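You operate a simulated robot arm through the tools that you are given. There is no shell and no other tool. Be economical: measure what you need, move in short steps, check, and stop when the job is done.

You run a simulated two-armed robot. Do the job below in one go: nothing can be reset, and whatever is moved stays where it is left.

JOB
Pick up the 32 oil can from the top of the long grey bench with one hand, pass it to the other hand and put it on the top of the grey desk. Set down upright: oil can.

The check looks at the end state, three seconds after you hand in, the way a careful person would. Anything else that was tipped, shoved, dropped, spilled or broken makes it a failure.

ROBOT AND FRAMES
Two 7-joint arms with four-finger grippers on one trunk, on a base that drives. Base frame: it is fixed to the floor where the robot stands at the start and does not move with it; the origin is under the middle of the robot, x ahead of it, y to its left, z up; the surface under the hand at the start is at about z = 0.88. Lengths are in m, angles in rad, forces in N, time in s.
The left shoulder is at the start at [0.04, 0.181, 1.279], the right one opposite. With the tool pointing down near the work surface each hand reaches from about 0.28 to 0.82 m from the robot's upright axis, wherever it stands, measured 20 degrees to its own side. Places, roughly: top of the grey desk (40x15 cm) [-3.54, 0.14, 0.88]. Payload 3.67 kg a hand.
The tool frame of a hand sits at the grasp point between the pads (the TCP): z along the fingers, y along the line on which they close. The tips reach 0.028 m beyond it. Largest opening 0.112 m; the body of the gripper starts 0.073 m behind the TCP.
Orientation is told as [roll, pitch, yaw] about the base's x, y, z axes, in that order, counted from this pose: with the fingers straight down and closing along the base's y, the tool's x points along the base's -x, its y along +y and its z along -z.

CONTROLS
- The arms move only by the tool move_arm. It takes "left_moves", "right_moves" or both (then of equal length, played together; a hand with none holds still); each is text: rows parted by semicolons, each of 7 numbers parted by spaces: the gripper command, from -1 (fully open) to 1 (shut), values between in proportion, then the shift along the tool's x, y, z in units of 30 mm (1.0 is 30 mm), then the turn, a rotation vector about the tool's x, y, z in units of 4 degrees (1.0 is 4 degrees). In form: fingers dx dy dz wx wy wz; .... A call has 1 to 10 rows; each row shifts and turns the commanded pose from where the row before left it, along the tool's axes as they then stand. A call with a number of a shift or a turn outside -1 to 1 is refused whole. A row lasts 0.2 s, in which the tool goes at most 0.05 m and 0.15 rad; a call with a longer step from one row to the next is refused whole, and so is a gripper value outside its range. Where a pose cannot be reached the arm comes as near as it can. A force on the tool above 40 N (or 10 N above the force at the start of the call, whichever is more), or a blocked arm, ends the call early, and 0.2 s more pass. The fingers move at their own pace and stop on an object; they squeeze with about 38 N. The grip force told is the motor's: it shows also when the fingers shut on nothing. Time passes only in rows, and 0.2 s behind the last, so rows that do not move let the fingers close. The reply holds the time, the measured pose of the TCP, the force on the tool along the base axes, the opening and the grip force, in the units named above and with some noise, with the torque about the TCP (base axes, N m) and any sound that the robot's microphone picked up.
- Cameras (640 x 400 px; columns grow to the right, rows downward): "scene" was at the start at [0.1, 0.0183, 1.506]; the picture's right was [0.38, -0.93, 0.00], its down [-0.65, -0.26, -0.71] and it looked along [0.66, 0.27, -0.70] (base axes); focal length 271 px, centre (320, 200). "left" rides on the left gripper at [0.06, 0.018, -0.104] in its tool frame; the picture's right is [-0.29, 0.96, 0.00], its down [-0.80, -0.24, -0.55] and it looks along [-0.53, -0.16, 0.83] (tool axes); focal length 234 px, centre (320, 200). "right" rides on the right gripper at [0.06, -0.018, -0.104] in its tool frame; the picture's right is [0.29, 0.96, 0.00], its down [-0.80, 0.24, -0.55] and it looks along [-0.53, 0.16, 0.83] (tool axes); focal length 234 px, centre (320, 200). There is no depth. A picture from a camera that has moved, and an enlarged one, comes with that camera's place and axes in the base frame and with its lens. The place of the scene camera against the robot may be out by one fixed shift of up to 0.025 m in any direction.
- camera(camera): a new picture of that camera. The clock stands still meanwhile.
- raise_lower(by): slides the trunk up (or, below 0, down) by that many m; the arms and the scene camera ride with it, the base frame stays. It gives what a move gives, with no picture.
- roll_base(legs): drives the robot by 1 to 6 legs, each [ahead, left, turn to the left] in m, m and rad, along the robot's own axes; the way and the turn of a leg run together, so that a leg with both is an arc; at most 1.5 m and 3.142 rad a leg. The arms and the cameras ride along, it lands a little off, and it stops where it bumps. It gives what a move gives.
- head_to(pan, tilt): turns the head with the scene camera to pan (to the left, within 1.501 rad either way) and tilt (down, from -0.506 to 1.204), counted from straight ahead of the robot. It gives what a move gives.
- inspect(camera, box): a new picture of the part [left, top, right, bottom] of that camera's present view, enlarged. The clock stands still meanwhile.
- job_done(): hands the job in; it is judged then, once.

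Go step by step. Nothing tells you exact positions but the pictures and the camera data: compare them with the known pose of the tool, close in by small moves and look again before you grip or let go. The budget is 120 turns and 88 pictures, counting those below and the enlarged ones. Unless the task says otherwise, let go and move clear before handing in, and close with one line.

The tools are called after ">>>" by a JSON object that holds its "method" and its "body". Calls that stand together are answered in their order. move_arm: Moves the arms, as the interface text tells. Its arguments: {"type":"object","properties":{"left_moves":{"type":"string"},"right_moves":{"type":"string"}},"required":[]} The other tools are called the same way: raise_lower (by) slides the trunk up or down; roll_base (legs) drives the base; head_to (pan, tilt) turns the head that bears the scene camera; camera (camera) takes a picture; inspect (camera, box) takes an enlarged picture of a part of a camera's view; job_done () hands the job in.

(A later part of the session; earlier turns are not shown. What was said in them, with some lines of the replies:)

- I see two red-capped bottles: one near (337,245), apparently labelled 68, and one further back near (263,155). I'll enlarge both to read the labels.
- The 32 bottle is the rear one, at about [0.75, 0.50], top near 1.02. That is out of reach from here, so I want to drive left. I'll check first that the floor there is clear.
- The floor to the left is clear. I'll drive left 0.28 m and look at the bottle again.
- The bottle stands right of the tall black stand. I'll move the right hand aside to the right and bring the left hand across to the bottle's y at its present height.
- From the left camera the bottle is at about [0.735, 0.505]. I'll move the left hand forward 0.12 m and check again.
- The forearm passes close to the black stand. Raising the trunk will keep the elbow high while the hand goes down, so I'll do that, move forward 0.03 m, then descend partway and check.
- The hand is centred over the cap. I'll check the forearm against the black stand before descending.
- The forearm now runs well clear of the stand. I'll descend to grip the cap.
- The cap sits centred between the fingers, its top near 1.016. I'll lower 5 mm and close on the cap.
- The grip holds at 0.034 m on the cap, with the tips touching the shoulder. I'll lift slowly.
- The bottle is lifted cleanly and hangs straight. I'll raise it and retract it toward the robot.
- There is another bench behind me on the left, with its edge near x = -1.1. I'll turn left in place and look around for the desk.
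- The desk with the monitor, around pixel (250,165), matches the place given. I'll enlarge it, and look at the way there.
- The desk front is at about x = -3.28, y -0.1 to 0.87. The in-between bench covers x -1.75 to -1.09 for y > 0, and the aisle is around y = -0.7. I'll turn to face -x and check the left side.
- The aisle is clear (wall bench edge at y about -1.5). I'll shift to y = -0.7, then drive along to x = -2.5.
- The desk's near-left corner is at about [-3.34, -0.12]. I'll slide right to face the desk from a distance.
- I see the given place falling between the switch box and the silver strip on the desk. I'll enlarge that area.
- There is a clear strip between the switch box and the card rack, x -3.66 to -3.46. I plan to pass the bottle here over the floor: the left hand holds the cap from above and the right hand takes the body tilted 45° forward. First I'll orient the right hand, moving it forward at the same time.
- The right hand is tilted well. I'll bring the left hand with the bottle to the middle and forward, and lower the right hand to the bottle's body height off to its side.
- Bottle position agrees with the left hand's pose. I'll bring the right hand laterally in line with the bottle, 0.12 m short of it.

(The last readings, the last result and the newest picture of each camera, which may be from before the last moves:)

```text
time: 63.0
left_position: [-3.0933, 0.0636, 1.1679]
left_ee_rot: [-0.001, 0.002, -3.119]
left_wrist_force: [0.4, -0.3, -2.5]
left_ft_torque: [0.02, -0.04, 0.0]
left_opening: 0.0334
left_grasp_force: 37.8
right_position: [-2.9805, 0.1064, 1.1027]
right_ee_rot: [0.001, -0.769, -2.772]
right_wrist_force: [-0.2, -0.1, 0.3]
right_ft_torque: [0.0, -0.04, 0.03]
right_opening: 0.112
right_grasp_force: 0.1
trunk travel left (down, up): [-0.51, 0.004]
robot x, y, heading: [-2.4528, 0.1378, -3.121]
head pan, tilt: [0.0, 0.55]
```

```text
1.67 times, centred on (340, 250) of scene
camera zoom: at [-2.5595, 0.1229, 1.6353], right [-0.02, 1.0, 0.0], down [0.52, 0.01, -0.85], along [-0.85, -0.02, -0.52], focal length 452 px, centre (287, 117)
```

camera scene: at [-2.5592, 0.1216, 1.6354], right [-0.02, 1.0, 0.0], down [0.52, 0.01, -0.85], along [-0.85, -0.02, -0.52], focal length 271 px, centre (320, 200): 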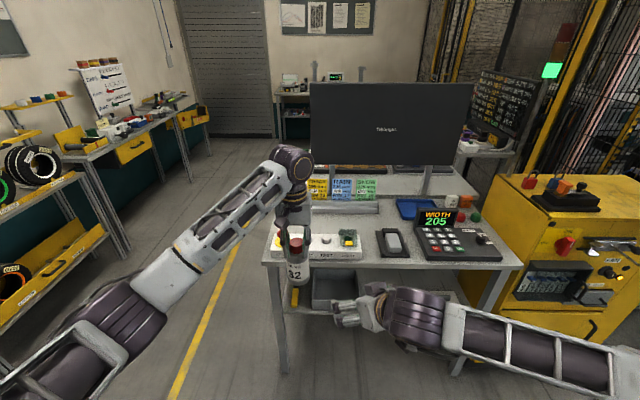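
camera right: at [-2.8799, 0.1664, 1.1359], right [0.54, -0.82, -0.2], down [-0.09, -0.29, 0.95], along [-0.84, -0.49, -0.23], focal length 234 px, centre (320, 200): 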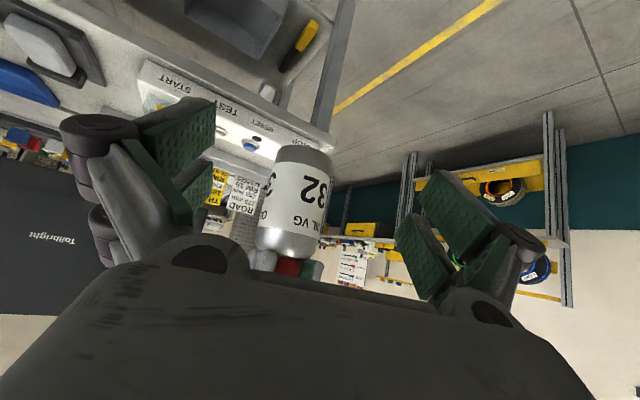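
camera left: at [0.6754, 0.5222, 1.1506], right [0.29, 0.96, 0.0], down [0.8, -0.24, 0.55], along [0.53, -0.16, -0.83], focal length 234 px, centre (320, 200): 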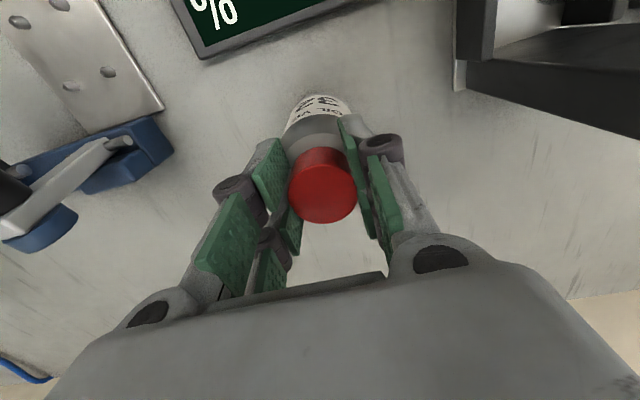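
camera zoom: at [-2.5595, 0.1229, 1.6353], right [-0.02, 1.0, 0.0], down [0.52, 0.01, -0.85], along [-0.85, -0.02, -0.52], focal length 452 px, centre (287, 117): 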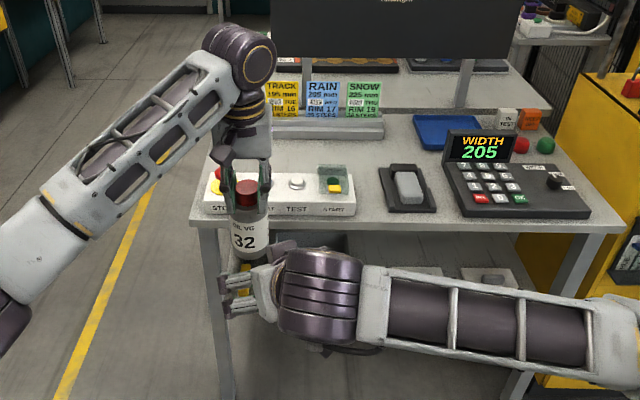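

The alignment matches. I'll close in horizontally by 0.09 m and look.

>>> {"method": "move_arm", "body": {"right_moves": "-1 -0.54 0 0.52 0 0 0; -1 -0.54 0 0.52 0 0 0; -1 -0.54 0 0.52 0 0 0; -1 -0.54 0 0.52 0 0 0; -1 0 0 0 0 0 0"}}

>>> {"method": "camera", "body": {"camera": "right"}}

>>> {"method": "inspect", "body": {"camera": "scene", "box": [230, 140, 390, 340]}}

```text
time: 64.2
left_position: [-3.0931, 0.0626, 1.1683]
left_ee_rot: [0.001, 0.001, -3.122]
left_wrist_force: [0.3, -0.3, -2.6]
left_ft_torque: [0.01, -0.03, -0.03]
left_opening: 0.0338
left_grasp_force: 38.3
right_position: [-3.0647, 0.0739, 1.1034]
right_ee_rot: [0.001, -0.769, -2.772]
right_wrist_force: [-0.4, -0.1, 0.1]
right_ft_torque: [-0.02, 0.03, -0.01]
right_opening: 0.1122
right_grasp_force: 0.0
trunk travel left (down, up): [-0.51, 0.004]
robot x, y, heading: [-2.4552, 0.1368, -3.115]
head pan, tilt: [0.0, 0.55]
```

```text
55 pictures are left
camera right: at [-2.9642, 0.1339, 1.1357], right [0.54, -0.82, -0.2], down [-0.09, -0.29, 0.95], along [-0.84, -0.5, -0.23], focal length 234 px, centre (320, 200)
```

right: 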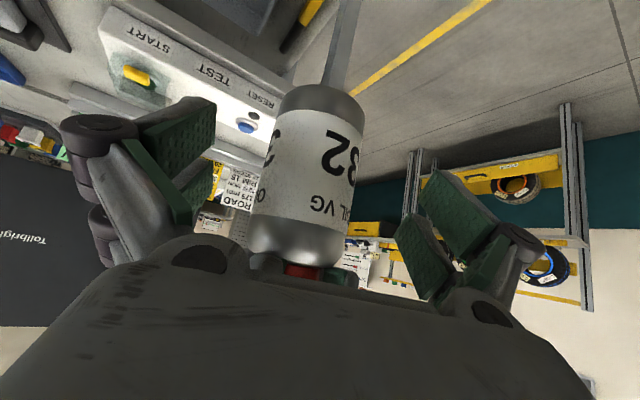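

```text
2.00 times, centred on (310, 240) of scene
camera zoom: at [-2.5594, 0.1227, 1.6353], right [-0.02, 1.0, 0.0], down [0.52, 0.01, -0.85], along [-0.85, -0.02, -0.52], focal length 542 px, centre (340, 120)
```

zoom: 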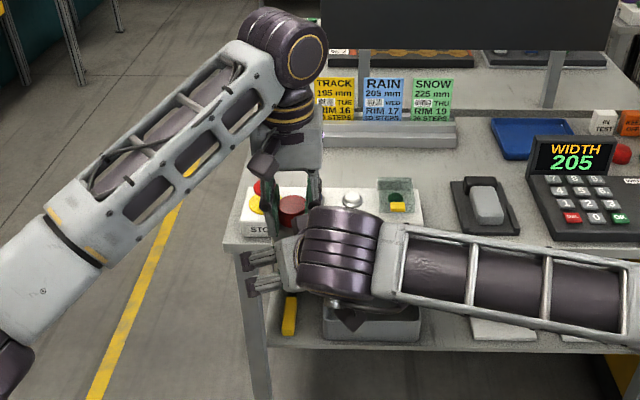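

I'll close the last 30 mm and shut the right fingers on the body.

>>> {"method": "move_arm", "body": {"right_moves": "-1 -0.36 0 0.35 0 0 0; -1 -0.36 0 0.35 0 0 0; -1 0 0 0 0 0 0; -0.2 0 0 0 0 0 0; 0.2 0 0 0 0 0 0; 1 0 0 0 0 0 0; 1 0 0 0 0 0 0; 1 0 0 0 0 0 0"}}

>>> {"method": "camera", "body": {"camera": "right"}}

>>> {"method": "camera", "body": {"camera": "left"}}

```text
time: 64.8
left_position: [-3.0971, 0.0578, 1.1662]
left_ee_rot: [0.002, -0.005, -3.105]
left_wrist_force: [-0.9, -0.7, -3.6]
left_ft_torque: [0.01, -0.04, 0.01]
left_opening: 0.0335
left_grasp_force: 37.9
right_position: [-3.0887, 0.0603, 1.1016]
right_ee_rot: [0.003, -0.765, -2.769]
right_wrist_force: [1.0, 0.1, 0.3]
right_ft_torque: [-0.01, 0.09, -0.04]
right_opening: 0.1123
right_grasp_force: 0.0
trunk travel left (down, up): [-0.51, 0.004]
robot x, y, heading: [-2.4536, 0.1379, -3.121]
head pan, tilt: [0.0, 0.55]
stopped in row 3 (left hand): the force on the tool passed its limit at 47 N (the readings are from after the stop); the commanded pose is now the measured one
```

```text
53 pictures are left
camera right: at [-2.9885, 0.1207, 1.1351], right [0.54, -0.82, -0.2], down [-0.09, -0.29, 0.95], along [-0.83, -0.5, -0.23], focal length 234 px, centre (320, 200)
```

right: 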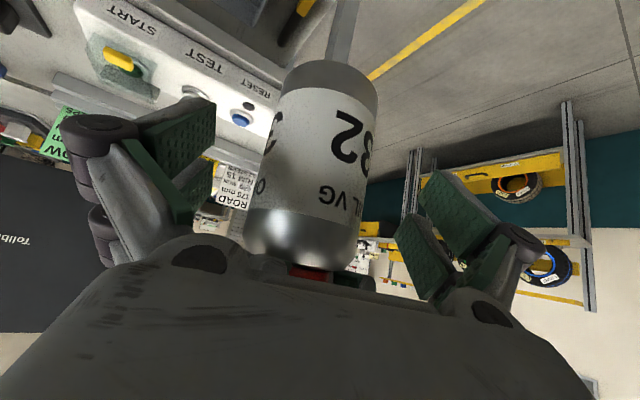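

```text
52 pictures are left
camera left: at [-3.0355, 0.0413, 1.2706], right [-0.25, -0.97, 0.01], down [-0.8, 0.21, 0.56], along [-0.54, 0.14, -0.83], focal length 234 px, centre (320, 200)
```

left: 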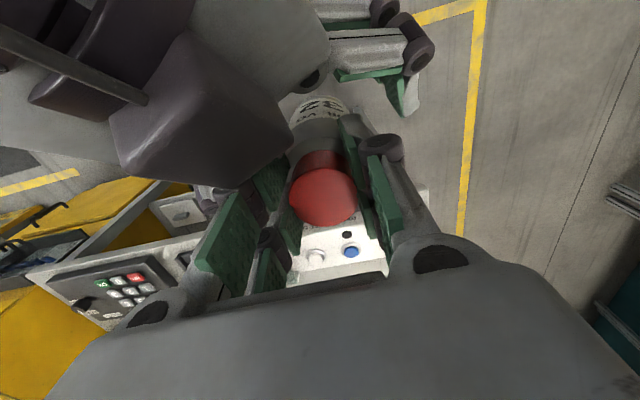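

Something on the right hand touched the left hand's camera housing; nothing was dropped. I'll back off 0.12 m, flatten the right hand by another 13° and take the bottle lower.

>>> {"method": "move_arm", "body": {"right_moves": "-1 0.72 0 -0.7 0 0 0; -1 0.72 0 -0.7 0 0 0; -1 0.72 0 -0.7 0 0 0; -1 0.72 0 -0.7 0 0 0; -1 0 0 0 0 -1 0; -1 0 0 0 0 -1 0; -1 0 0 0 0 -1 0; -1 0 0 0 0 -0.3 0; -1 0 0 0 0 0 0"}}

>>> {"method": "camera", "body": {"camera": "left"}}

>>> {"method": "inspect", "body": {"camera": "scene", "box": [230, 140, 390, 340]}}

```text
time: 66.8
left_position: [-3.0961, 0.0584, 1.1676]
left_ee_rot: [0.004, -0.005, -3.108]
left_wrist_force: [0.1, 0.6, -2.4]
left_ft_torque: [-0.04, 0.01, 0.01]
left_opening: 0.0335
left_grasp_force: 37.7
right_position: [-2.9689, 0.0906, 1.1044]
right_ee_rot: [0.007, -0.996, -2.774]
right_wrist_force: [0.5, -0.5, -0.1]
right_ft_torque: [-0.01, 0.02, 0.03]
right_opening: 0.1121
right_grasp_force: 0.1
right hand out of reach, approached as far as the arm can: row 7
trunk travel left (down, up): [-0.51, 0.004]
robot x, y, heading: [-2.451, 0.1358, -3.116]
head pan, tilt: [0.0, 0.55]
```

```text
51 pictures are left
camera left: at [-3.0354, 0.043, 1.2713], right [-0.25, -0.97, 0.01], down [-0.8, 0.21, 0.56], along [-0.54, 0.14, -0.83], focal length 234 px, centre (320, 200)
```

left: 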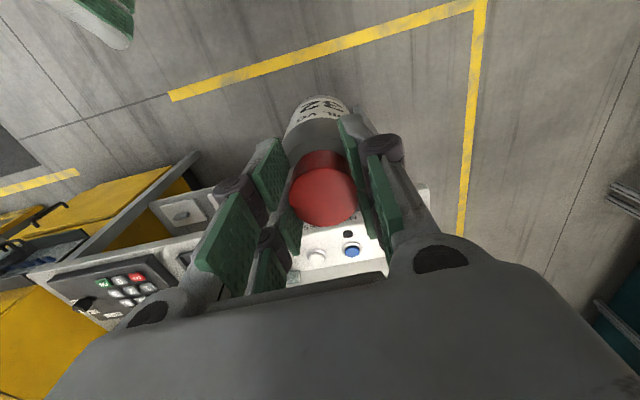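

```text
2.00 times, centred on (310, 240) of scene
camera zoom: at [-2.5597, 0.1234, 1.6353], right [-0.02, 1.0, 0.0], down [0.52, 0.01, -0.85], along [-0.85, -0.02, -0.52], focal length 542 px, centre (340, 120)
```

zoom: 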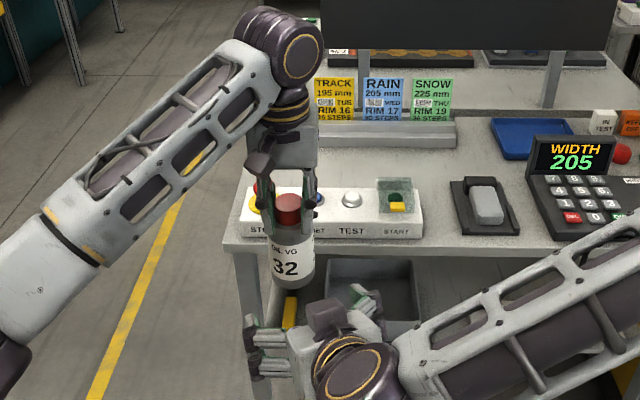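

I can see a housing on the right hand's upper side, which explains the contact. The right hand is now at 57°. I'll align it 0.10 m short of the bottle and 5 cm above the bottle's base.

>>> {"method": "move_arm", "body": {"right_moves": "-1 -0.04 -0.25 0.58 0 0 0; -1 -0.04 -0.25 0.58 0 0 0; -1 0 0 0 0 0 0"}}

>>> {"method": "camera", "body": {"camera": "right"}}

```text
time: 67.6
left_position: [-3.0963, 0.0573, 1.1666]
left_ee_rot: [0.004, -0.004, -3.107]
left_wrist_force: [0.6, -0.4, -1.7]
left_ft_torque: [-0.01, 0.02, 0.02]
left_opening: 0.0336
left_grasp_force: 37.6
right_position: [-3.0027, 0.0941, 1.0877]
right_ee_rot: [0.007, -0.995, -2.774]
right_wrist_force: [0.5, 0.3, -0.2]
right_ft_torque: [-0.01, 0.03, 0.02]
right_opening: 0.112
right_grasp_force: 0.0
trunk travel left (down, up): [-0.51, 0.004]
robot x, y, heading: [-2.4516, 0.1387, -3.122]
head pan, tilt: [0.0, 0.55]
```

```text
49 pictures are left
camera right: at [-2.8987, 0.1561, 1.0938], right [0.5, -0.83, -0.24], down [0.12, -0.21, 0.97], along [-0.86, -0.51, -0.01], focal length 234 px, centre (320, 200)
```

right: 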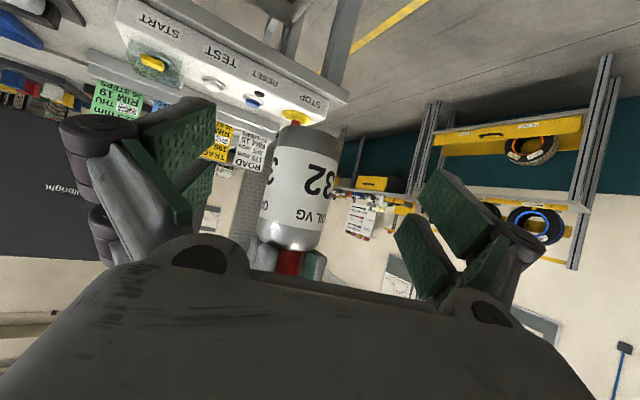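

Well aligned. I'll go 0.07 m in and check the clearance from the left camera.

>>> {"method": "move_arm", "body": {"right_moves": "-1 -0.42 0 0.65 0 0 0; -1 -0.42 0 0.65 0 0 0; -1 -0.42 0 0.65 0 0 0; -1 0 0 0 0 0 0"}}

>>> {"method": "camera", "body": {"camera": "left"}}

```text
time: 68.6
left_position: [-3.0953, 0.0573, 1.1672]
left_ee_rot: [0.003, -0.005, -3.107]
left_wrist_force: [-0.2, 0.0, -2.5]
left_ft_torque: [0.02, -0.02, 0.02]
left_opening: 0.0336
left_grasp_force: 37.9
right_position: [-3.0684, 0.0692, 1.0883]
right_ee_rot: [0.004, -0.997, -2.771]
right_wrist_force: [-0.7, -0.2, -0.7]
right_ft_torque: [0.04, 0.04, -0.01]
right_opening: 0.112
right_grasp_force: 0.0
trunk travel left (down, up): [-0.51, 0.004]
robot x, y, heading: [-2.4535, 0.1386, -3.119]
head pan, tilt: [0.0, 0.55]
```

```text
48 pictures are left
camera left: at [-3.0355, 0.042, 1.2711], right [-0.25, -0.97, 0.01], down [-0.8, 0.21, 0.56], along [-0.54, 0.14, -0.83], focal length 234 px, centre (320, 200)
```

left: 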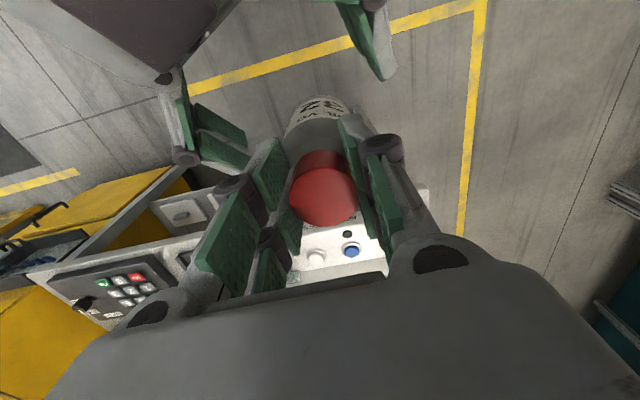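

Plenty of clearance now. I'll finish the last 29 mm and close the right fingers.

>>> {"method": "move_arm", "body": {"right_moves": "-1 -0.26 0 0.4 0 0 0; -1 -0.26 0 0.4 0 0 0; -1 0 0 0 0 0 0; -0.2 0 0 0 0 0 0; 0.2 0 0 0 0 0 0; 1 0 0 0 0 0 0; 1 0 0 0 0 0 0; 1 0 0 0 0 0 0"}}

>>> {"method": "camera", "body": {"camera": "right"}}

>>> {"method": "camera", "body": {"camera": "left"}}

```text
time: 70.4
left_position: [-3.0969, 0.0555, 1.1663]
left_ee_rot: [0.005, -0.006, -3.105]
left_wrist_force: [-1.0, -12.4, -3.7]
left_ft_torque: [-0.48, -0.11, 0.11]
left_opening: 0.0336
left_grasp_force: 37.8
right_position: [-3.095, 0.0581, 1.0874]
right_ee_rot: [0.005, -0.995, -2.774]
right_wrist_force: [0.6, 12.4, 1.1]
right_ft_torque: [-0.44, 0.12, -0.14]
right_opening: 0.0608
right_grasp_force: 38.6
trunk travel left (down, up): [-0.51, 0.004]
robot x, y, heading: [-2.4519, 0.1403, -3.123]
head pan, tilt: [0.0, 0.55]
```

```text
47 pictures are left
camera right: at [-2.991, 0.1209, 1.0937], right [0.49, -0.84, -0.24], down [0.12, -0.21, 0.97], along [-0.86, -0.51, -0.01], focal length 234 px, centre (320, 200)
```

right: 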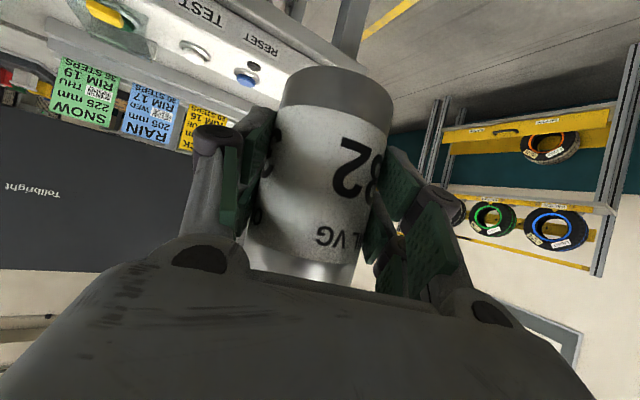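

```text
46 pictures are left
camera left: at [-3.0359, 0.0411, 1.2708], right [-0.25, -0.97, 0.01], down [-0.8, 0.21, 0.56], along [-0.54, 0.14, -0.83], focal length 234 px, centre (320, 200)
```

left: 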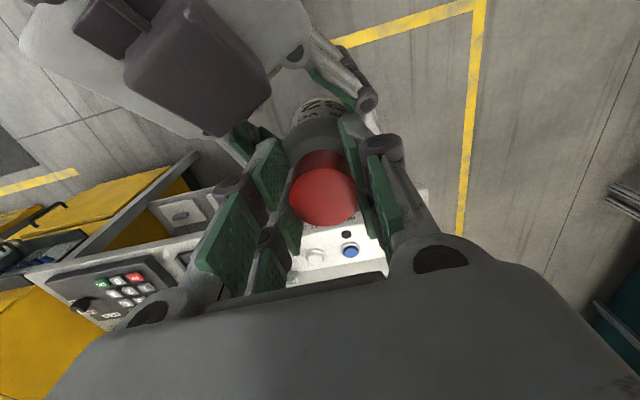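

The right hand holds the body (0.061 m). I'll open the left hand just enough and raise it straight up.

>>> {"method": "move_arm", "body": {"left_moves": "0.2 0 0 0 0 0 0; 0.1 0 0 0 0 0 0; 0.1 0 0 -0.5 0 0 0; 0.1 0 0 -1 0 0 0; 0.1 0 0 -1 0 0 0; 0.1 0 0 -1 0 0 0; 0.1 0 0 0 0 0 0"}}

>>> {"method": "camera", "body": {"camera": "right"}}

>>> {"method": "camera", "body": {"camera": "scene"}}

```text
time: 72.0
left_position: [-3.0959, 0.0571, 1.2724]
left_ee_rot: [0.004, -0.006, -3.105]
left_wrist_force: [-0.1, 1.5, 0.5]
left_ft_torque: [0.01, 0.03, 0.02]
left_opening: 0.0506
left_grasp_force: 0.2
right_position: [-3.095, 0.0584, 1.0873]
right_ee_rot: [0.006, -0.996, -2.773]
right_wrist_force: [-0.3, -0.1, 0.1]
right_ft_torque: [0.0, -0.04, -0.03]
right_opening: 0.0613
right_grasp_force: 38.0
trunk travel left (down, up): [-0.51, 0.004]
robot x, y, heading: [-2.4522, 0.1386, -3.119]
head pan, tilt: [0.0, 0.55]
```

```text
45 pictures are left
camera right: at [-2.9906, 0.1201, 1.0937], right [0.5, -0.83, -0.24], down [0.12, -0.21, 0.97], along [-0.86, -0.51, -0.01], focal length 234 px, centre (320, 200)
```

right: 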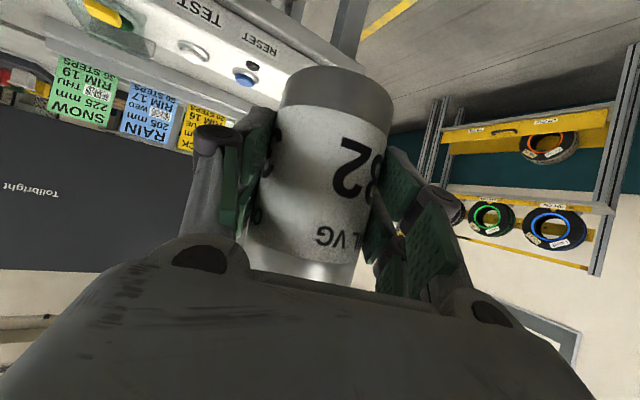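

```text
44 pictures are left
camera scene: at [-2.5601, 0.1221, 1.6353], right [-0.02, 1.0, 0.0], down [0.52, 0.01, -0.85], along [-0.85, -0.02, -0.52], focal length 271 px, centre (320, 200)
```

scene: 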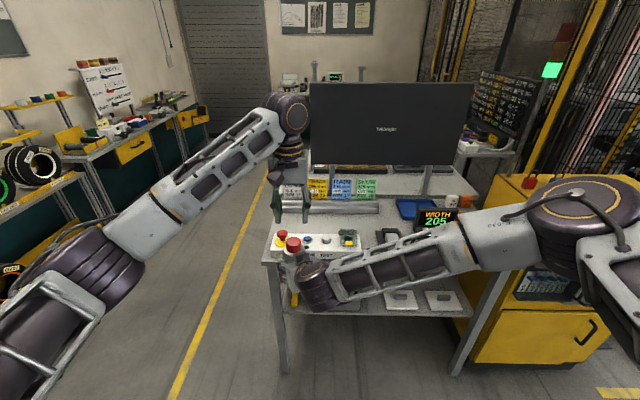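

The pass succeeded and the bottle is upright in the right hand. I'll move the left hand away to the left and back, raise the bottle 6 cm and turn the right hand to point straight ahead.

>>> {"method": "move_arm", "body": {"left_moves": "0.1 0 0 -1 0 0 0; 0.1 0 1 0 0 0 0; -0.5 0.7 1 0 0 0 0; -1 0.7 1 0 0 0 0; -1 0.7 1 0 0 0 0; -1 0.7 1 0 0 0 0; -1 0.7 1 0 0 0 0; -1 0.7 1 0 0 0 0; -1 0.7 1 0 0 0 0; -1 0.7 1 0 0 0 0", "right_moves": "1 0 0 0 0 0 0; 1 0 0 0 0 0 0; 1 0 0 0 0 0 0; 1 -0.84 0 -0.54 0 0 0; 1 -0.84 0 -0.54 0 0 0; 1 0 0 0 0.839 0 0.544; 1 0 0 0 0.839 0 0.544; 1 0 0 0 0.839 0 0.544; 1 0 0 0 0.839 0 0.544; 1 0 0 0 0.839 0 0.544"}}

>>> {"method": "camera", "body": {"camera": "scene"}}

```text
time: 74.2
left_position: [-2.916, -0.2073, 1.3016]
left_ee_rot: [0.002, -0.007, -3.106]
left_wrist_force: [0.1, 0.1, 0.5]
left_ft_torque: [0.02, 0.02, 0.01]
left_opening: 0.1119
left_grasp_force: 0.0
right_position: [-3.0927, 0.0554, 1.1476]
right_ee_rot: [0.005, -0.997, -3.12]
right_wrist_force: [1.0, -0.5, -2.6]
right_ft_torque: [0.03, 0.03, 0.01]
right_opening: 0.0612
right_grasp_force: 38.4
trunk travel left (down, up): [-0.51, 0.004]
robot x, y, heading: [-2.453, 0.139, -3.12]
head pan, tilt: [0.0, 0.55]
```

```text
43 pictures are left
camera scene: at [-2.558, 0.12, 1.6354], right [-0.02, 1.0, 0.0], down [0.52, 0.01, -0.85], along [-0.85, -0.02, -0.52], focal length 271 px, centre (320, 200)
```

scene: 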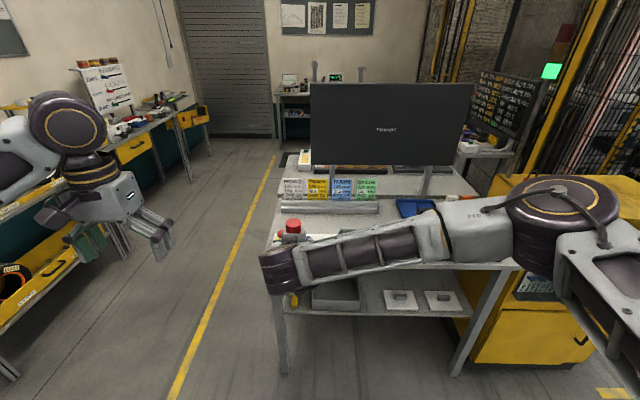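

The bottle is upright and the hand points straight ahead. I'll shift it right 0.18 m with the arm, then slide the base right 0.07 m and forward 0.25 m, and look.

>>> {"method": "move_arm", "body": {"right_moves": "1 0 -1 0 0 0 0; 1 0 -1 0 0 0 0; 1 0 -1 0 0 0 0; 1 0 -1 0 0 0 0; 1 0 -1 0 0 0 0; 1 0 -1 0 0 0 0; 1 0 0 0 0 0 0"}}

>>> {"method": "roll_base", "body": {"legs": [[0, -0.07, 0], [0.25, 0, 0]]}}

>>> {"method": "head_to", "body": {"pan": -0.2, "tilt": 0.75}}

>>> {"method": "camera", "body": {"camera": "scene"}}

>>> {"method": "camera", "body": {"camera": "right"}}

```text
time: 75.8
left_position: [-2.9172, -0.2075, 1.3016]
left_ee_rot: [0.003, -0.005, -3.106]
left_wrist_force: [-1.2, 0.1, -0.2]
left_ft_torque: [0.03, 0.03, 0.03]
left_opening: 0.1119
left_grasp_force: 0.2
right_position: [-3.0987, 0.2375, 1.1464]
right_ee_rot: [0.006, -0.994, -3.12]
right_wrist_force: [-1.1, 0.0, -2.5]
right_ft_torque: [0.02, -0.04, -0.03]
right_opening: 0.061
right_grasp_force: 37.7
trunk travel left (down, up): [-0.51, 0.004]
robot x, y, heading: [-2.4535, 0.1401, -3.119]
head pan, tilt: [0.0, 0.55]
```

```text
time: 78.3
left_position: [-3.1646, -0.1414, 1.3027]
left_ee_rot: [0.006, -0.009, -3.102]
left_wrist_force: [0.9, -0.4, 0.2]
left_ft_torque: [0.02, 0.01, 0.01]
left_opening: 0.1118
left_grasp_force: 0.1
right_position: [-3.3474, 0.3019, 1.148]
right_ee_rot: [0.007, -0.997, -3.121]
right_wrist_force: [0.4, -0.2, -1.5]
right_ft_torque: [0.0, 0.0, 0.03]
right_opening: 0.061
right_grasp_force: 37.9
trunk travel left (down, up): [-0.51, 0.004]
robot x, y, heading: [-2.6974, 0.2015, -3.123]
head pan, tilt: [0.0, 0.55]
```

```text
time: 79.0
left_position: [-3.1671, -0.1428, 1.302]
left_ee_rot: [0.002, -0.006, -3.103]
left_wrist_force: [-0.3, -0.3, -0.6]
left_ft_torque: [0.03, -0.01, 0.01]
left_opening: 0.1119
left_grasp_force: 0.2
right_position: [-3.3487, 0.3014, 1.1457]
right_ee_rot: [0.006, -0.993, -3.118]
right_wrist_force: [-0.5, -0.7, -2.7]
right_ft_torque: [-0.01, -0.04, 0.0]
right_opening: 0.0608
right_grasp_force: 38.3
trunk travel left (down, up): [-0.51, 0.004]
robot x, y, heading: [-2.7023, 0.2026, -3.119]
head pan, tilt: [-0.201, 0.75]
```

```text
42 pictures are left
camera scene: at [-2.8019, 0.2037, 1.6179], right [0.18, 0.98, 0.0], down [0.67, -0.12, -0.73], along [-0.72, 0.13, -0.68], focal length 271 px, centre (320, 200)
```

scene: 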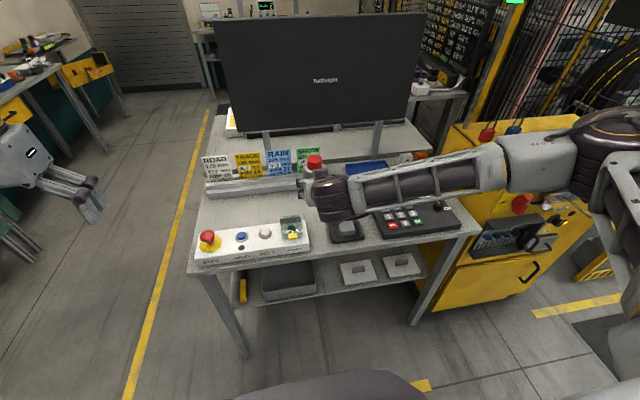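

```text
41 pictures are left
camera right: at [-3.2305, 0.3244, 1.1517], right [0.18, -0.95, -0.24], down [0.04, -0.24, 0.97], along [-0.98, -0.19, -0.01], focal length 234 px, centre (320, 200)
```

right: 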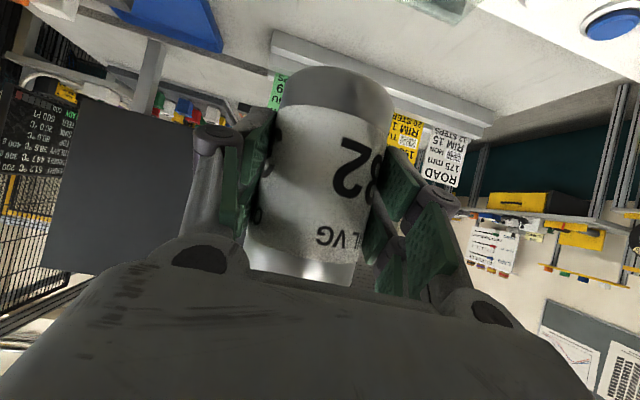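

All clear; the gap between the switch box and the mouse-like tray lies straight ahead of the bottle. I'll drive forward 0.20 m.

>>> {"method": "roll_base", "body": {"legs": [[0.2, 0, 0]]}}

>>> {"method": "camera", "body": {"camera": "scene"}}

>>> {"method": "camera", "body": {"camera": "right"}}

```text
time: 80.7
left_position: [-3.3617, -0.1473, 1.3039]
left_ee_rot: [0.002, -0.008, -3.104]
left_wrist_force: [0.5, 0.9, 0.2]
left_ft_torque: [-0.01, 0.0, 0.03]
left_opening: 0.1118
left_grasp_force: 0.1
right_position: [-3.5436, 0.297, 1.1473]
right_ee_rot: [0.003, -0.997, -3.121]
right_wrist_force: [1.0, 0.8, -2.4]
right_ft_torque: [-0.02, -0.04, -0.01]
right_opening: 0.0608
right_grasp_force: 38.0
trunk travel left (down, up): [-0.51, 0.004]
robot x, y, heading: [-2.9, 0.2027, -3.118]
head pan, tilt: [-0.201, 0.75]
```

```text
40 pictures are left
camera scene: at [-2.9951, 0.1993, 1.6182], right [0.18, 0.98, 0.0], down [0.67, -0.12, -0.73], along [-0.72, 0.13, -0.68], focal length 271 px, centre (320, 200)
```

scene: 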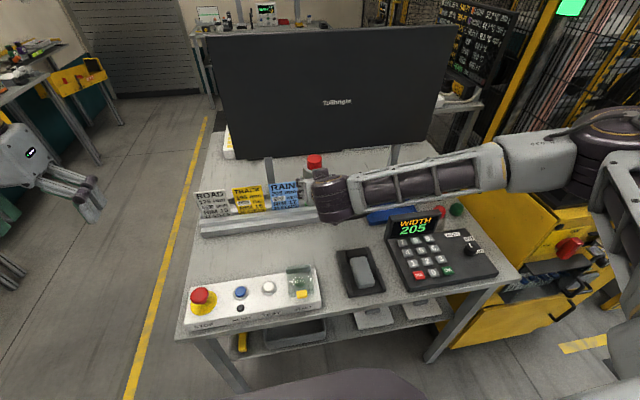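

```text
39 pictures are left
camera right: at [-3.425, 0.3204, 1.1537], right [0.18, -0.95, -0.24], down [0.04, -0.24, 0.97], along [-0.98, -0.19, -0.01], focal length 234 px, centre (320, 200)
```

right: 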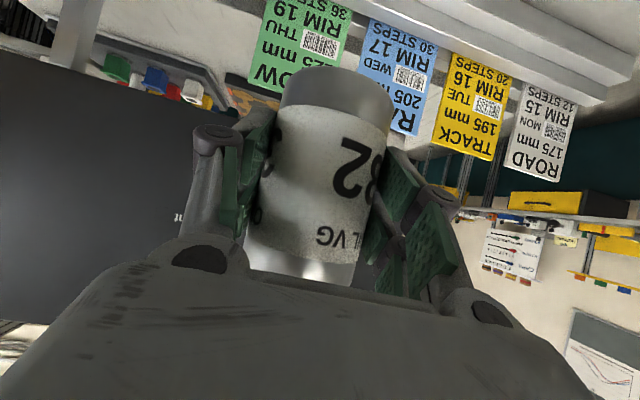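

Position is good: x -3.544, y 0.297, with the gap centred at about 0.31. I'll nudge it slightly and lower 0.12 m, then check.

>>> {"method": "move_arm", "body": {"right_moves": "1 -0.09 0.2 0.14 0 0 0; 1 0.839 0 0.544 0 0 0; 1 0.839 0 0.544 0 0 0; 1 0.839 0 0.544 0 0 0; 1 0.839 0 0.544 0 0 0; 1 0 0 0 0 0 0"}}

>>> {"method": "camera", "body": {"camera": "scene"}}

>>> {"method": "camera", "body": {"camera": "right"}}

```text
time: 82.1
left_position: [-3.3659, -0.1458, 1.303]
left_ee_rot: [0.004, -0.007, -3.105]
left_wrist_force: [0.4, 0.1, 0.2]
left_ft_torque: [-0.03, 0.01, -0.02]
left_opening: 0.1118
left_grasp_force: 0.1
right_position: [-3.5508, 0.2927, 1.0259]
right_ee_rot: [0.008, -0.994, -3.122]
right_wrist_force: [-0.7, -0.4, -2.9]
right_ft_torque: [-0.02, 0.0, 0.04]
right_opening: 0.0609
right_grasp_force: 38.4
trunk travel left (down, up): [-0.51, 0.004]
robot x, y, heading: [-2.9013, 0.1979, -3.116]
head pan, tilt: [-0.201, 0.75]
```

```text
38 pictures are left
camera scene: at [-2.9996, 0.2007, 1.6179], right [0.18, 0.98, 0.0], down [0.67, -0.12, -0.73], along [-0.72, 0.13, -0.68], focal length 271 px, centre (320, 200)
```

scene: 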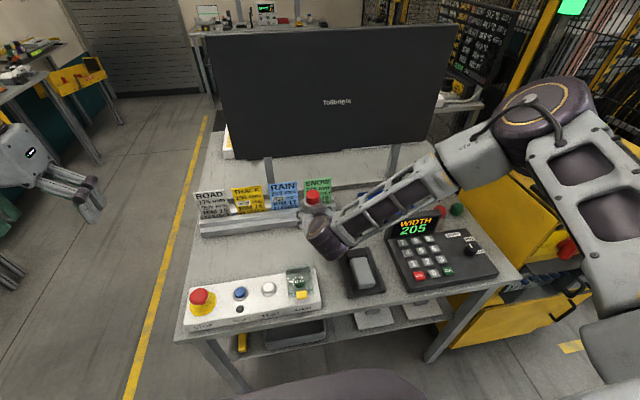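

```text
37 pictures are left
camera right: at [-3.4329, 0.3153, 1.0314], right [0.18, -0.95, -0.24], down [0.04, -0.24, 0.97], along [-0.98, -0.19, -0.01], focal length 234 px, centre (320, 200)
```

right: 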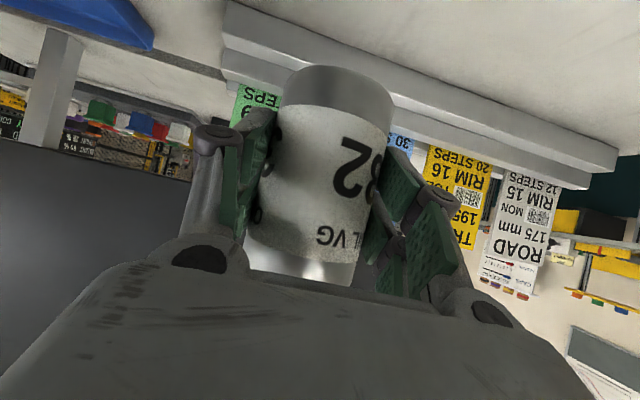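

The elbow lifted clear and everything looks free. I'll lower another 7 cm in small steps and check closely.

>>> {"method": "move_arm", "body": {"right_moves": "1 0.6 0 0.39 0 0 0; 1 0.6 0 0.39 0 0 0; 1 0.5 0 0.32 0 0 0; 1 0.26 0 0.17 0 0 0; 1 0 0 0 0 0 0"}}

>>> {"method": "inspect", "body": {"camera": "scene", "box": [240, 140, 440, 320]}}

>>> {"method": "camera", "body": {"camera": "right"}}

```text
time: 83.3
left_position: [-3.3649, -0.1466, 1.3025]
left_ee_rot: [0.002, -0.006, -3.105]
left_wrist_force: [-0.3, -0.5, -0.4]
left_ft_torque: [0.0, -0.01, 0.01]
left_opening: 0.1122
left_grasp_force: 0.0
right_position: [-3.5535, 0.279, 0.9625]
right_ee_rot: [0.0, -0.99, -3.119]
right_wrist_force: [-0.4, 0.1, -2.2]
right_ft_torque: [0.02, -0.01, -0.02]
right_opening: 0.0613
right_grasp_force: 37.7
right hand out of reach, approached as far as the arm can: row 3, 4
trunk travel left (down, up): [-0.51, 0.004]
robot x, y, heading: [-2.903, 0.1966, -3.12]
head pan, tilt: [-0.201, 0.75]
```

```text
2.22 times, centred on (340, 230) of scene
camera zoom: at [-2.9992, 0.1993, 1.6179], right [0.18, 0.98, 0.0], down [0.67, -0.12, -0.73], along [-0.72, 0.13, -0.68], focal length 602 px, centre (276, 133)
```

zoom: 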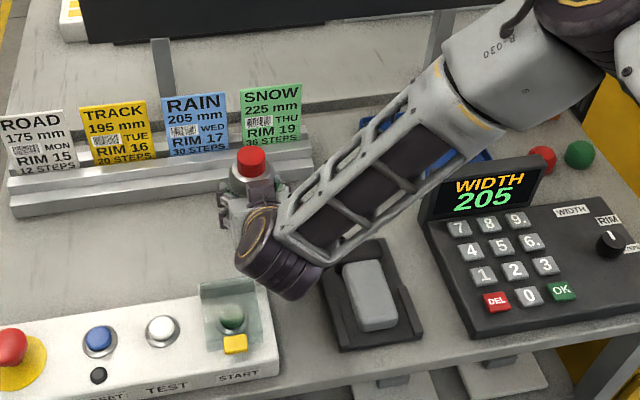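

```text
35 pictures are left
camera right: at [-3.4354, 0.3019, 0.9693], right [0.18, -0.95, -0.24], down [0.03, -0.24, 0.97], along [-0.98, -0.18, -0.02], focal length 234 px, centre (320, 200)
```

right: 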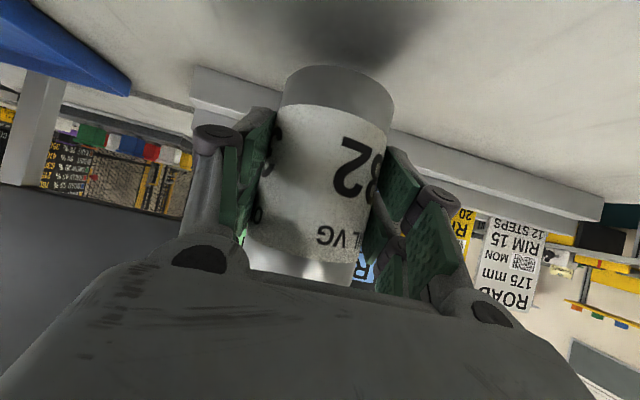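

The arm hit its reach limit with the trunk raised. I'll raise the hand 3 cm, shift slightly right, then lower the trunk instead.

>>> {"method": "move_arm", "body": {"right_moves": "1 -0.839 -0.25 -0.544 0 0 0; 1 0 0 0 0 0 0"}}

>>> {"method": "raise_lower", "body": {"by": -0.045}}

>>> {"method": "camera", "body": {"camera": "scene"}}

>>> {"method": "inspect", "body": {"camera": "scene", "box": [230, 140, 430, 300]}}

>>> {"method": "camera", "body": {"camera": "right"}}

```text
time: 83.9
left_position: [-3.3653, -0.1467, 1.3022]
left_ee_rot: [0.003, -0.005, -3.106]
left_wrist_force: [-0.2, 0.2, -0.8]
left_ft_torque: [-0.03, -0.01, 0.01]
left_opening: 0.1121
left_grasp_force: 0.1
right_position: [-3.555, 0.2876, 0.9929]
right_ee_rot: [0.004, -0.993, -3.118]
right_wrist_force: [-0.3, -0.2, -3.7]
right_ft_torque: [0.0, 0.0, -0.02]
right_opening: 0.0611
right_grasp_force: 37.6
trunk travel left (down, up): [-0.51, 0.004]
robot x, y, heading: [-2.8965, 0.193, -3.121]
head pan, tilt: [-0.201, 0.75]
```

```text
time: 84.7
left_position: [-3.3644, -0.1466, 1.2588]
left_ee_rot: [0.004, -0.007, -3.106]
left_wrist_force: [1.4, 1.0, 0.8]
left_ft_torque: [-0.02, -0.03, -0.02]
left_opening: 0.1119
left_grasp_force: 0.0
right_position: [-3.5546, 0.2885, 0.9482]
right_ee_rot: [0.006, -0.995, -3.121]
right_wrist_force: [0.5, -1.0, -2.0]
right_ft_torque: [-0.02, -0.05, 0.02]
right_opening: 0.0612
right_grasp_force: 38.0
trunk travel left (down, up): [-0.465, 0.049]
robot x, y, heading: [-2.9009, 0.1979, -3.124]
head pan, tilt: [-0.201, 0.75]
```

```text
34 pictures are left
camera scene: at [-2.9987, 0.1993, 1.5736], right [0.18, 0.98, 0.0], down [0.67, -0.12, -0.73], along [-0.72, 0.13, -0.68], focal length 271 px, centre (320, 200)
```

scene: 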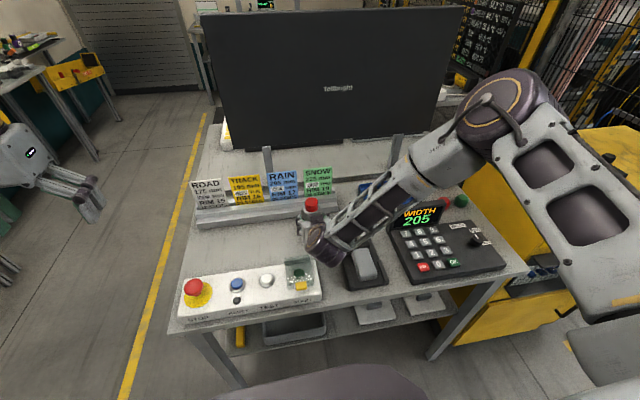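

```text
2.50 times, centred on (330, 220) of scene
camera zoom: at [-2.9987, 0.1993, 1.5736], right [0.18, 0.98, 0.0], down [0.67, -0.12, -0.73], along [-0.72, 0.13, -0.68], focal length 677 px, centre (295, 150)
```

zoom: 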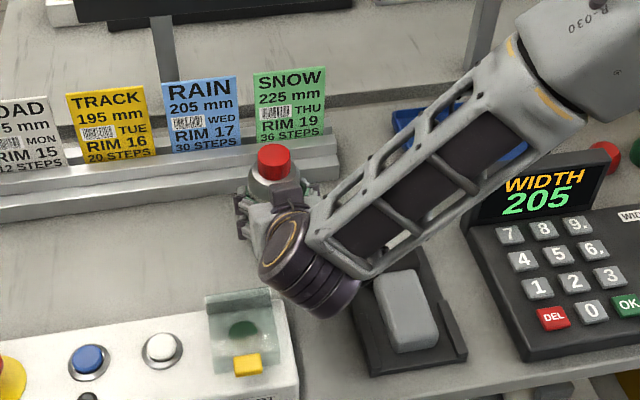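

```text
32 pictures are left
camera right: at [-3.4361, 0.3111, 0.955], right [0.18, -0.95, -0.24], down [0.04, -0.24, 0.97], along [-0.98, -0.19, -0.01], focal length 234 px, centre (320, 200)
```

right: 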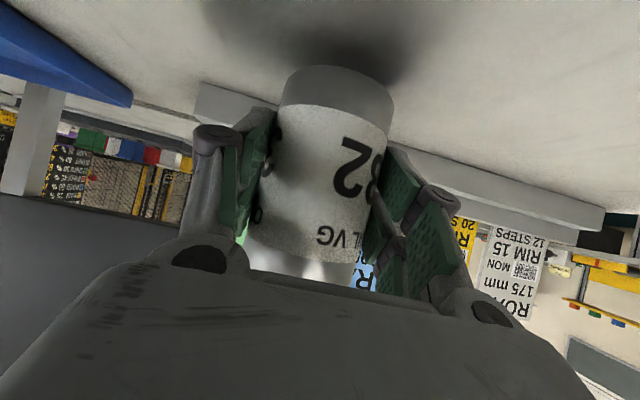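

About 1.5 cm remain. I'll go down in small steps, watching the force.

>>> {"method": "move_arm", "body": {"right_moves": "1 0.14 0 0.091 0 0 0; 1 0.14 0 0.091 0 0 0; 1 0.07 0 0.045 0 0 0; 1 0 0 0 0 0 0"}}

>>> {"method": "inspect", "body": {"camera": "right", "box": [200, 0, 480, 175]}}

```text
time: 85.7
left_position: [-3.3648, -0.1467, 1.2577]
left_ee_rot: [0.003, -0.004, -3.106]
left_wrist_force: [-0.5, -0.3, -0.2]
left_ft_torque: [0.02, 0.04, -0.02]
left_opening: 0.1123
left_grasp_force: 0.1
right_position: [-3.5553, 0.2871, 0.9347]
right_ee_rot: [0.001, -0.992, -3.119]
right_wrist_force: [-0.7, -0.6, -2.6]
right_ft_torque: [0.03, -0.05, -0.02]
right_opening: 0.0612
right_grasp_force: 38.0
trunk travel left (down, up): [-0.465, 0.049]
robot x, y, heading: [-2.9004, 0.1966, -3.124]
head pan, tilt: [-0.201, 0.75]
```

```text
2.29 times, centred on (340, 88) of right
camera zoom: at [-3.4363, 0.3098, 0.9432], right [0.18, -0.95, -0.24], down [0.03, -0.24, 0.97], along [-0.98, -0.18, -0.01], focal length 535 px, centre (274, 457)
```

zoom: 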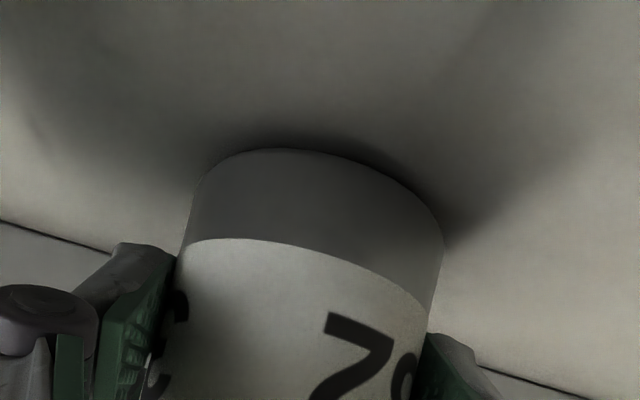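

Nearly touching. Millimetre steps now.

>>> {"method": "move_arm", "body": {"right_moves": "1 0.042 0 0.027 0 0 0; 1 0.042 0 0.027 0 0 0; 1 0 0 0 0 0 0"}}

```text
time: 86.5
left_position: [-3.3653, -0.1464, 1.2565]
left_ee_rot: [0.006, -0.008, -3.105]
left_wrist_force: [0.0, 0.0, -0.1]
left_ft_torque: [0.01, 0.01, -0.01]
left_opening: 0.1118
left_grasp_force: 0.1
right_position: [-3.5555, 0.287, 0.9334]
right_ee_rot: [0.001, -0.993, -3.122]
right_wrist_force: [-0.7, -0.5, 0.9]
right_ft_torque: [0.08, -0.06, 0.03]
right_opening: 0.0615
right_grasp_force: 38.0
trunk travel left (down, up): [-0.465, 0.049]
robot x, y, heading: [-2.9, 0.1989, -3.119]
head pan, tilt: [-0.201, 0.75]
```

Contact is starting: the vertical force went from -2.6 to +0.9. One more small step to seat it, then I'll check.

>>> {"method": "move_arm", "body": {"right_moves": "1 0.042 0 0.027 0 0 0; 1 0 0 0 0 0 0"}}

>>> {"method": "inspect", "body": {"camera": "right", "box": [200, 0, 480, 175]}}

```text
time: 87.1
left_position: [-3.3641, -0.1476, 1.2592]
left_ee_rot: [0.002, -0.007, -3.105]
left_wrist_force: [0.5, -0.4, 0.5]
left_ft_torque: [-0.02, -0.01, 0.02]
left_opening: 0.1118
left_grasp_force: 0.1
right_position: [-3.5542, 0.2872, 0.9332]
right_ee_rot: [-0.001, -0.993, -3.121]
right_wrist_force: [-0.2, 1.8, 12.0]
right_ft_torque: [0.36, -0.11, 0.06]
right_opening: 0.0612
right_grasp_force: 37.9
trunk travel left (down, up): [-0.465, 0.049]
robot x, y, heading: [-2.9004, 0.1935, -3.124]
head pan, tilt: [-0.201, 0.75]
```

```text
2.29 times, centred on (340, 88) of right
camera zoom: at [-3.4364, 0.3093, 0.9405], right [0.18, -0.95, -0.24], down [0.03, -0.24, 0.97], along [-0.98, -0.18, -0.01], focal length 535 px, centre (274, 457)
```

zoom: 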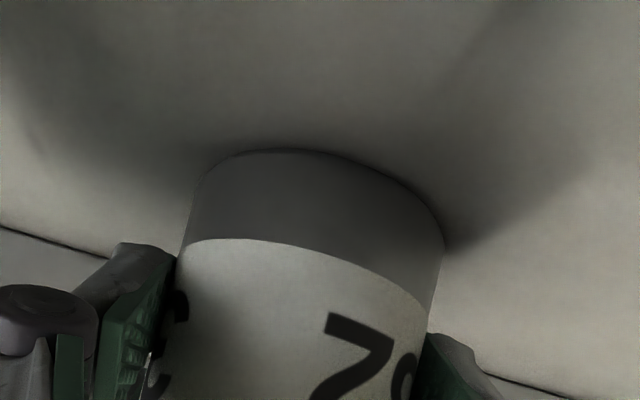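

Seated at TCP z 0.933. I'll ease off slightly and open the fingers gradually.

>>> {"method": "move_arm", "body": {"right_moves": "1 -0.025 0 -0.016 0 0 0; 0.2 0 0 0 0 0 0; -0.2 0 0 0 0 0 0; -0.5 0 0 0 0 0 0; -0.7 0 0 0 0 0 0; -0.7 0 0 0 0 0 0"}}

>>> {"method": "camera", "body": {"camera": "right"}}

```text
time: 88.5
left_position: [-3.3637, -0.1463, 1.2572]
left_ee_rot: [0.003, -0.007, -3.104]
left_wrist_force: [0.2, 0.1, 0.3]
left_ft_torque: [-0.01, 0.0, -0.02]
left_opening: 0.1121
left_grasp_force: 0.1
right_position: [-3.5547, 0.288, 0.9325]
right_ee_rot: [0.0, -0.989, -3.12]
right_wrist_force: [0.2, 0.1, -0.3]
right_ft_torque: [0.0, -0.03, -0.01]
right_opening: 0.0952
right_grasp_force: 0.0
trunk travel left (down, up): [-0.465, 0.049]
robot x, y, heading: [-2.903, 0.2, -3.122]
head pan, tilt: [-0.201, 0.75]
```

```text
29 pictures are left
camera right: at [-3.4363, 0.3096, 0.94], right [0.18, -0.95, -0.24], down [0.03, -0.24, 0.97], along [-0.98, -0.18, -0.01], focal length 234 px, centre (320, 200)
```

right: 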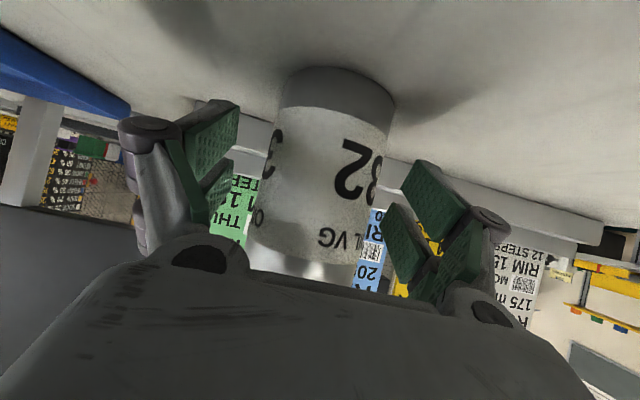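

The bottle stands free. I'll retreat along the fingers, up and back.

>>> {"method": "move_arm", "body": {"right_moves": "-0.7 0 0 -0.5 0 0 0; -0.7 0 0 -0.8 0 0 0; -0.7 0 0 -0.8 0 0 0; -0.7 0 0 -0.8 0 0 0; -0.7 0 0 -0.8 0 0 0; -0.7 -0.6 0 -0.6 0 0 0; -0.7 -0.6 0 -0.6 0 0 0; -0.7 0 0 0 0 0 0"}}

>>> {"method": "camera", "body": {"camera": "scene"}}

>>> {"method": "camera", "body": {"camera": "right"}}

```text
time: 90.3
left_position: [-3.3647, -0.1472, 1.2581]
left_ee_rot: [0.003, -0.007, -3.104]
left_wrist_force: [-0.1, -0.4, 0.1]
left_ft_torque: [-0.02, -0.03, 0.0]
left_opening: 0.112
left_grasp_force: 0.0
right_position: [-3.4517, 0.2909, 1.0433]
right_ee_rot: [0.005, -0.996, -3.12]
right_wrist_force: [-0.1, 0.1, 0.2]
right_ft_torque: [-0.01, 0.0, -0.04]
right_opening: 0.0952
right_grasp_force: 0.0
trunk travel left (down, up): [-0.465, 0.049]
robot x, y, heading: [-2.8989, 0.1979, -3.124]
head pan, tilt: [-0.201, 0.75]
```

```text
28 pictures are left
camera scene: at [-2.9991, 0.199, 1.5739], right [0.18, 0.98, 0.0], down [0.67, -0.12, -0.73], along [-0.72, 0.13, -0.68], focal length 271 px, centre (320, 200)
```

scene: 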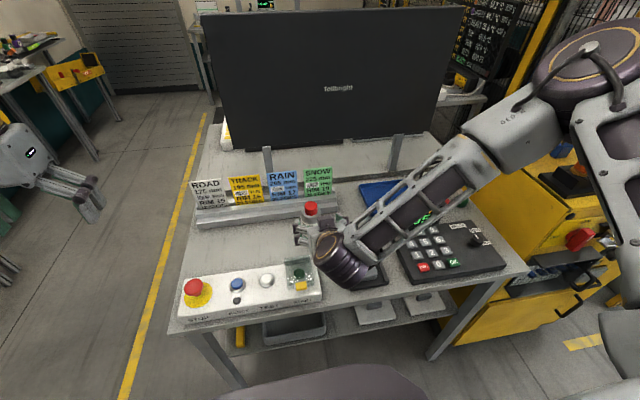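

```text
27 pictures are left
camera right: at [-3.3323, 0.3144, 1.05], right [0.18, -0.95, -0.24], down [0.04, -0.24, 0.97], along [-0.98, -0.19, -0.01], focal length 234 px, centre (320, 200)
```

right: 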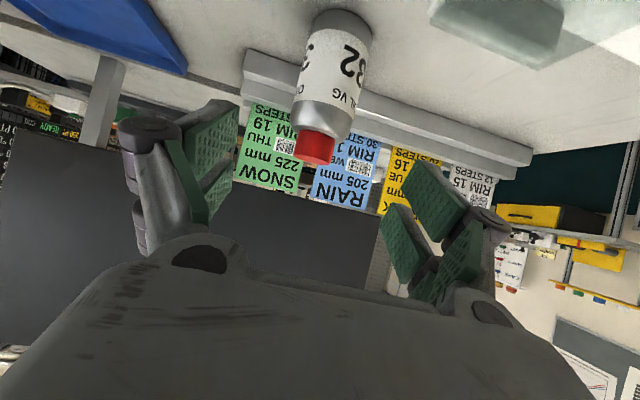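

The bottle stands upright on the desk and nothing else is disturbed. I'll raise the hand a bit, back the base away and take a last look.

>>> {"method": "move_arm", "body": {"right_moves": "-0.7 -0.839 0 -0.544 0 0 0; -0.7 -0.839 0 -0.544 0 0 0; -0.7 0 0 0 0 0 0"}}

>>> {"method": "roll_base", "body": {"legs": [[-0.35, 0, 0]]}}

>>> {"method": "camera", "body": {"camera": "scene"}}

```text
time: 91.1
left_position: [-3.3651, -0.1466, 1.258]
left_ee_rot: [0.004, -0.005, -3.105]
left_wrist_force: [-0.2, 0.0, 0.2]
left_ft_torque: [0.01, 0.0, 0.01]
left_opening: 0.1117
left_grasp_force: 0.0
right_position: [-3.452, 0.2924, 1.1031]
right_ee_rot: [0.004, -0.993, -3.119]
right_wrist_force: [-0.2, 0.5, -0.5]
right_ft_torque: [0.01, -0.01, 0.0]
right_opening: 0.0954
right_grasp_force: 0.1
trunk travel left (down, up): [-0.465, 0.049]
robot x, y, heading: [-2.8979, 0.1967, -3.12]
head pan, tilt: [-0.201, 0.75]
```

```text
time: 93.5
left_position: [-3.0159, -0.1394, 1.2581]
left_ee_rot: [0.003, -0.006, -3.103]
left_wrist_force: [0.8, -0.5, 0.4]
left_ft_torque: [-0.01, 0.01, -0.03]
left_opening: 0.112
left_grasp_force: 0.1
right_position: [-3.1026, 0.2996, 1.1018]
right_ee_rot: [0.005, -0.993, -3.116]
right_wrist_force: [-0.7, -0.7, 1.0]
right_ft_torque: [-0.02, 0.02, 0.0]
right_opening: 0.0952
right_grasp_force: 0.1
trunk travel left (down, up): [-0.465, 0.049]
robot x, y, heading: [-2.553, 0.2058, -3.117]
head pan, tilt: [-0.201, 0.75]
```

```text
26 pictures are left
camera scene: at [-2.6512, 0.2068, 1.5738], right [0.18, 0.98, 0.0], down [0.67, -0.12, -0.73], along [-0.72, 0.13, -0.68], focal length 271 px, centre (320, 200)
```

scene: 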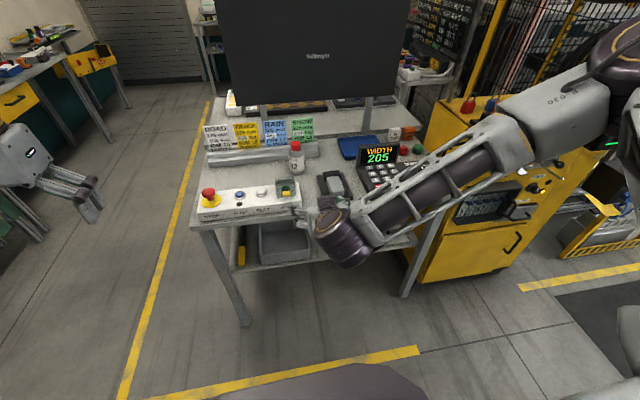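

The 32 bottle stands upright on the grey desk, and both hands are empty and clear. I'm handing in.

>>> {"method": "job_done", "body": {}}

```text
The job is handed in.
```

The 32 oil can was picked up with the left hand, passed to the right, and now stands upright on the grey desk; I saw nothing else disturbed, and the job is handed in.
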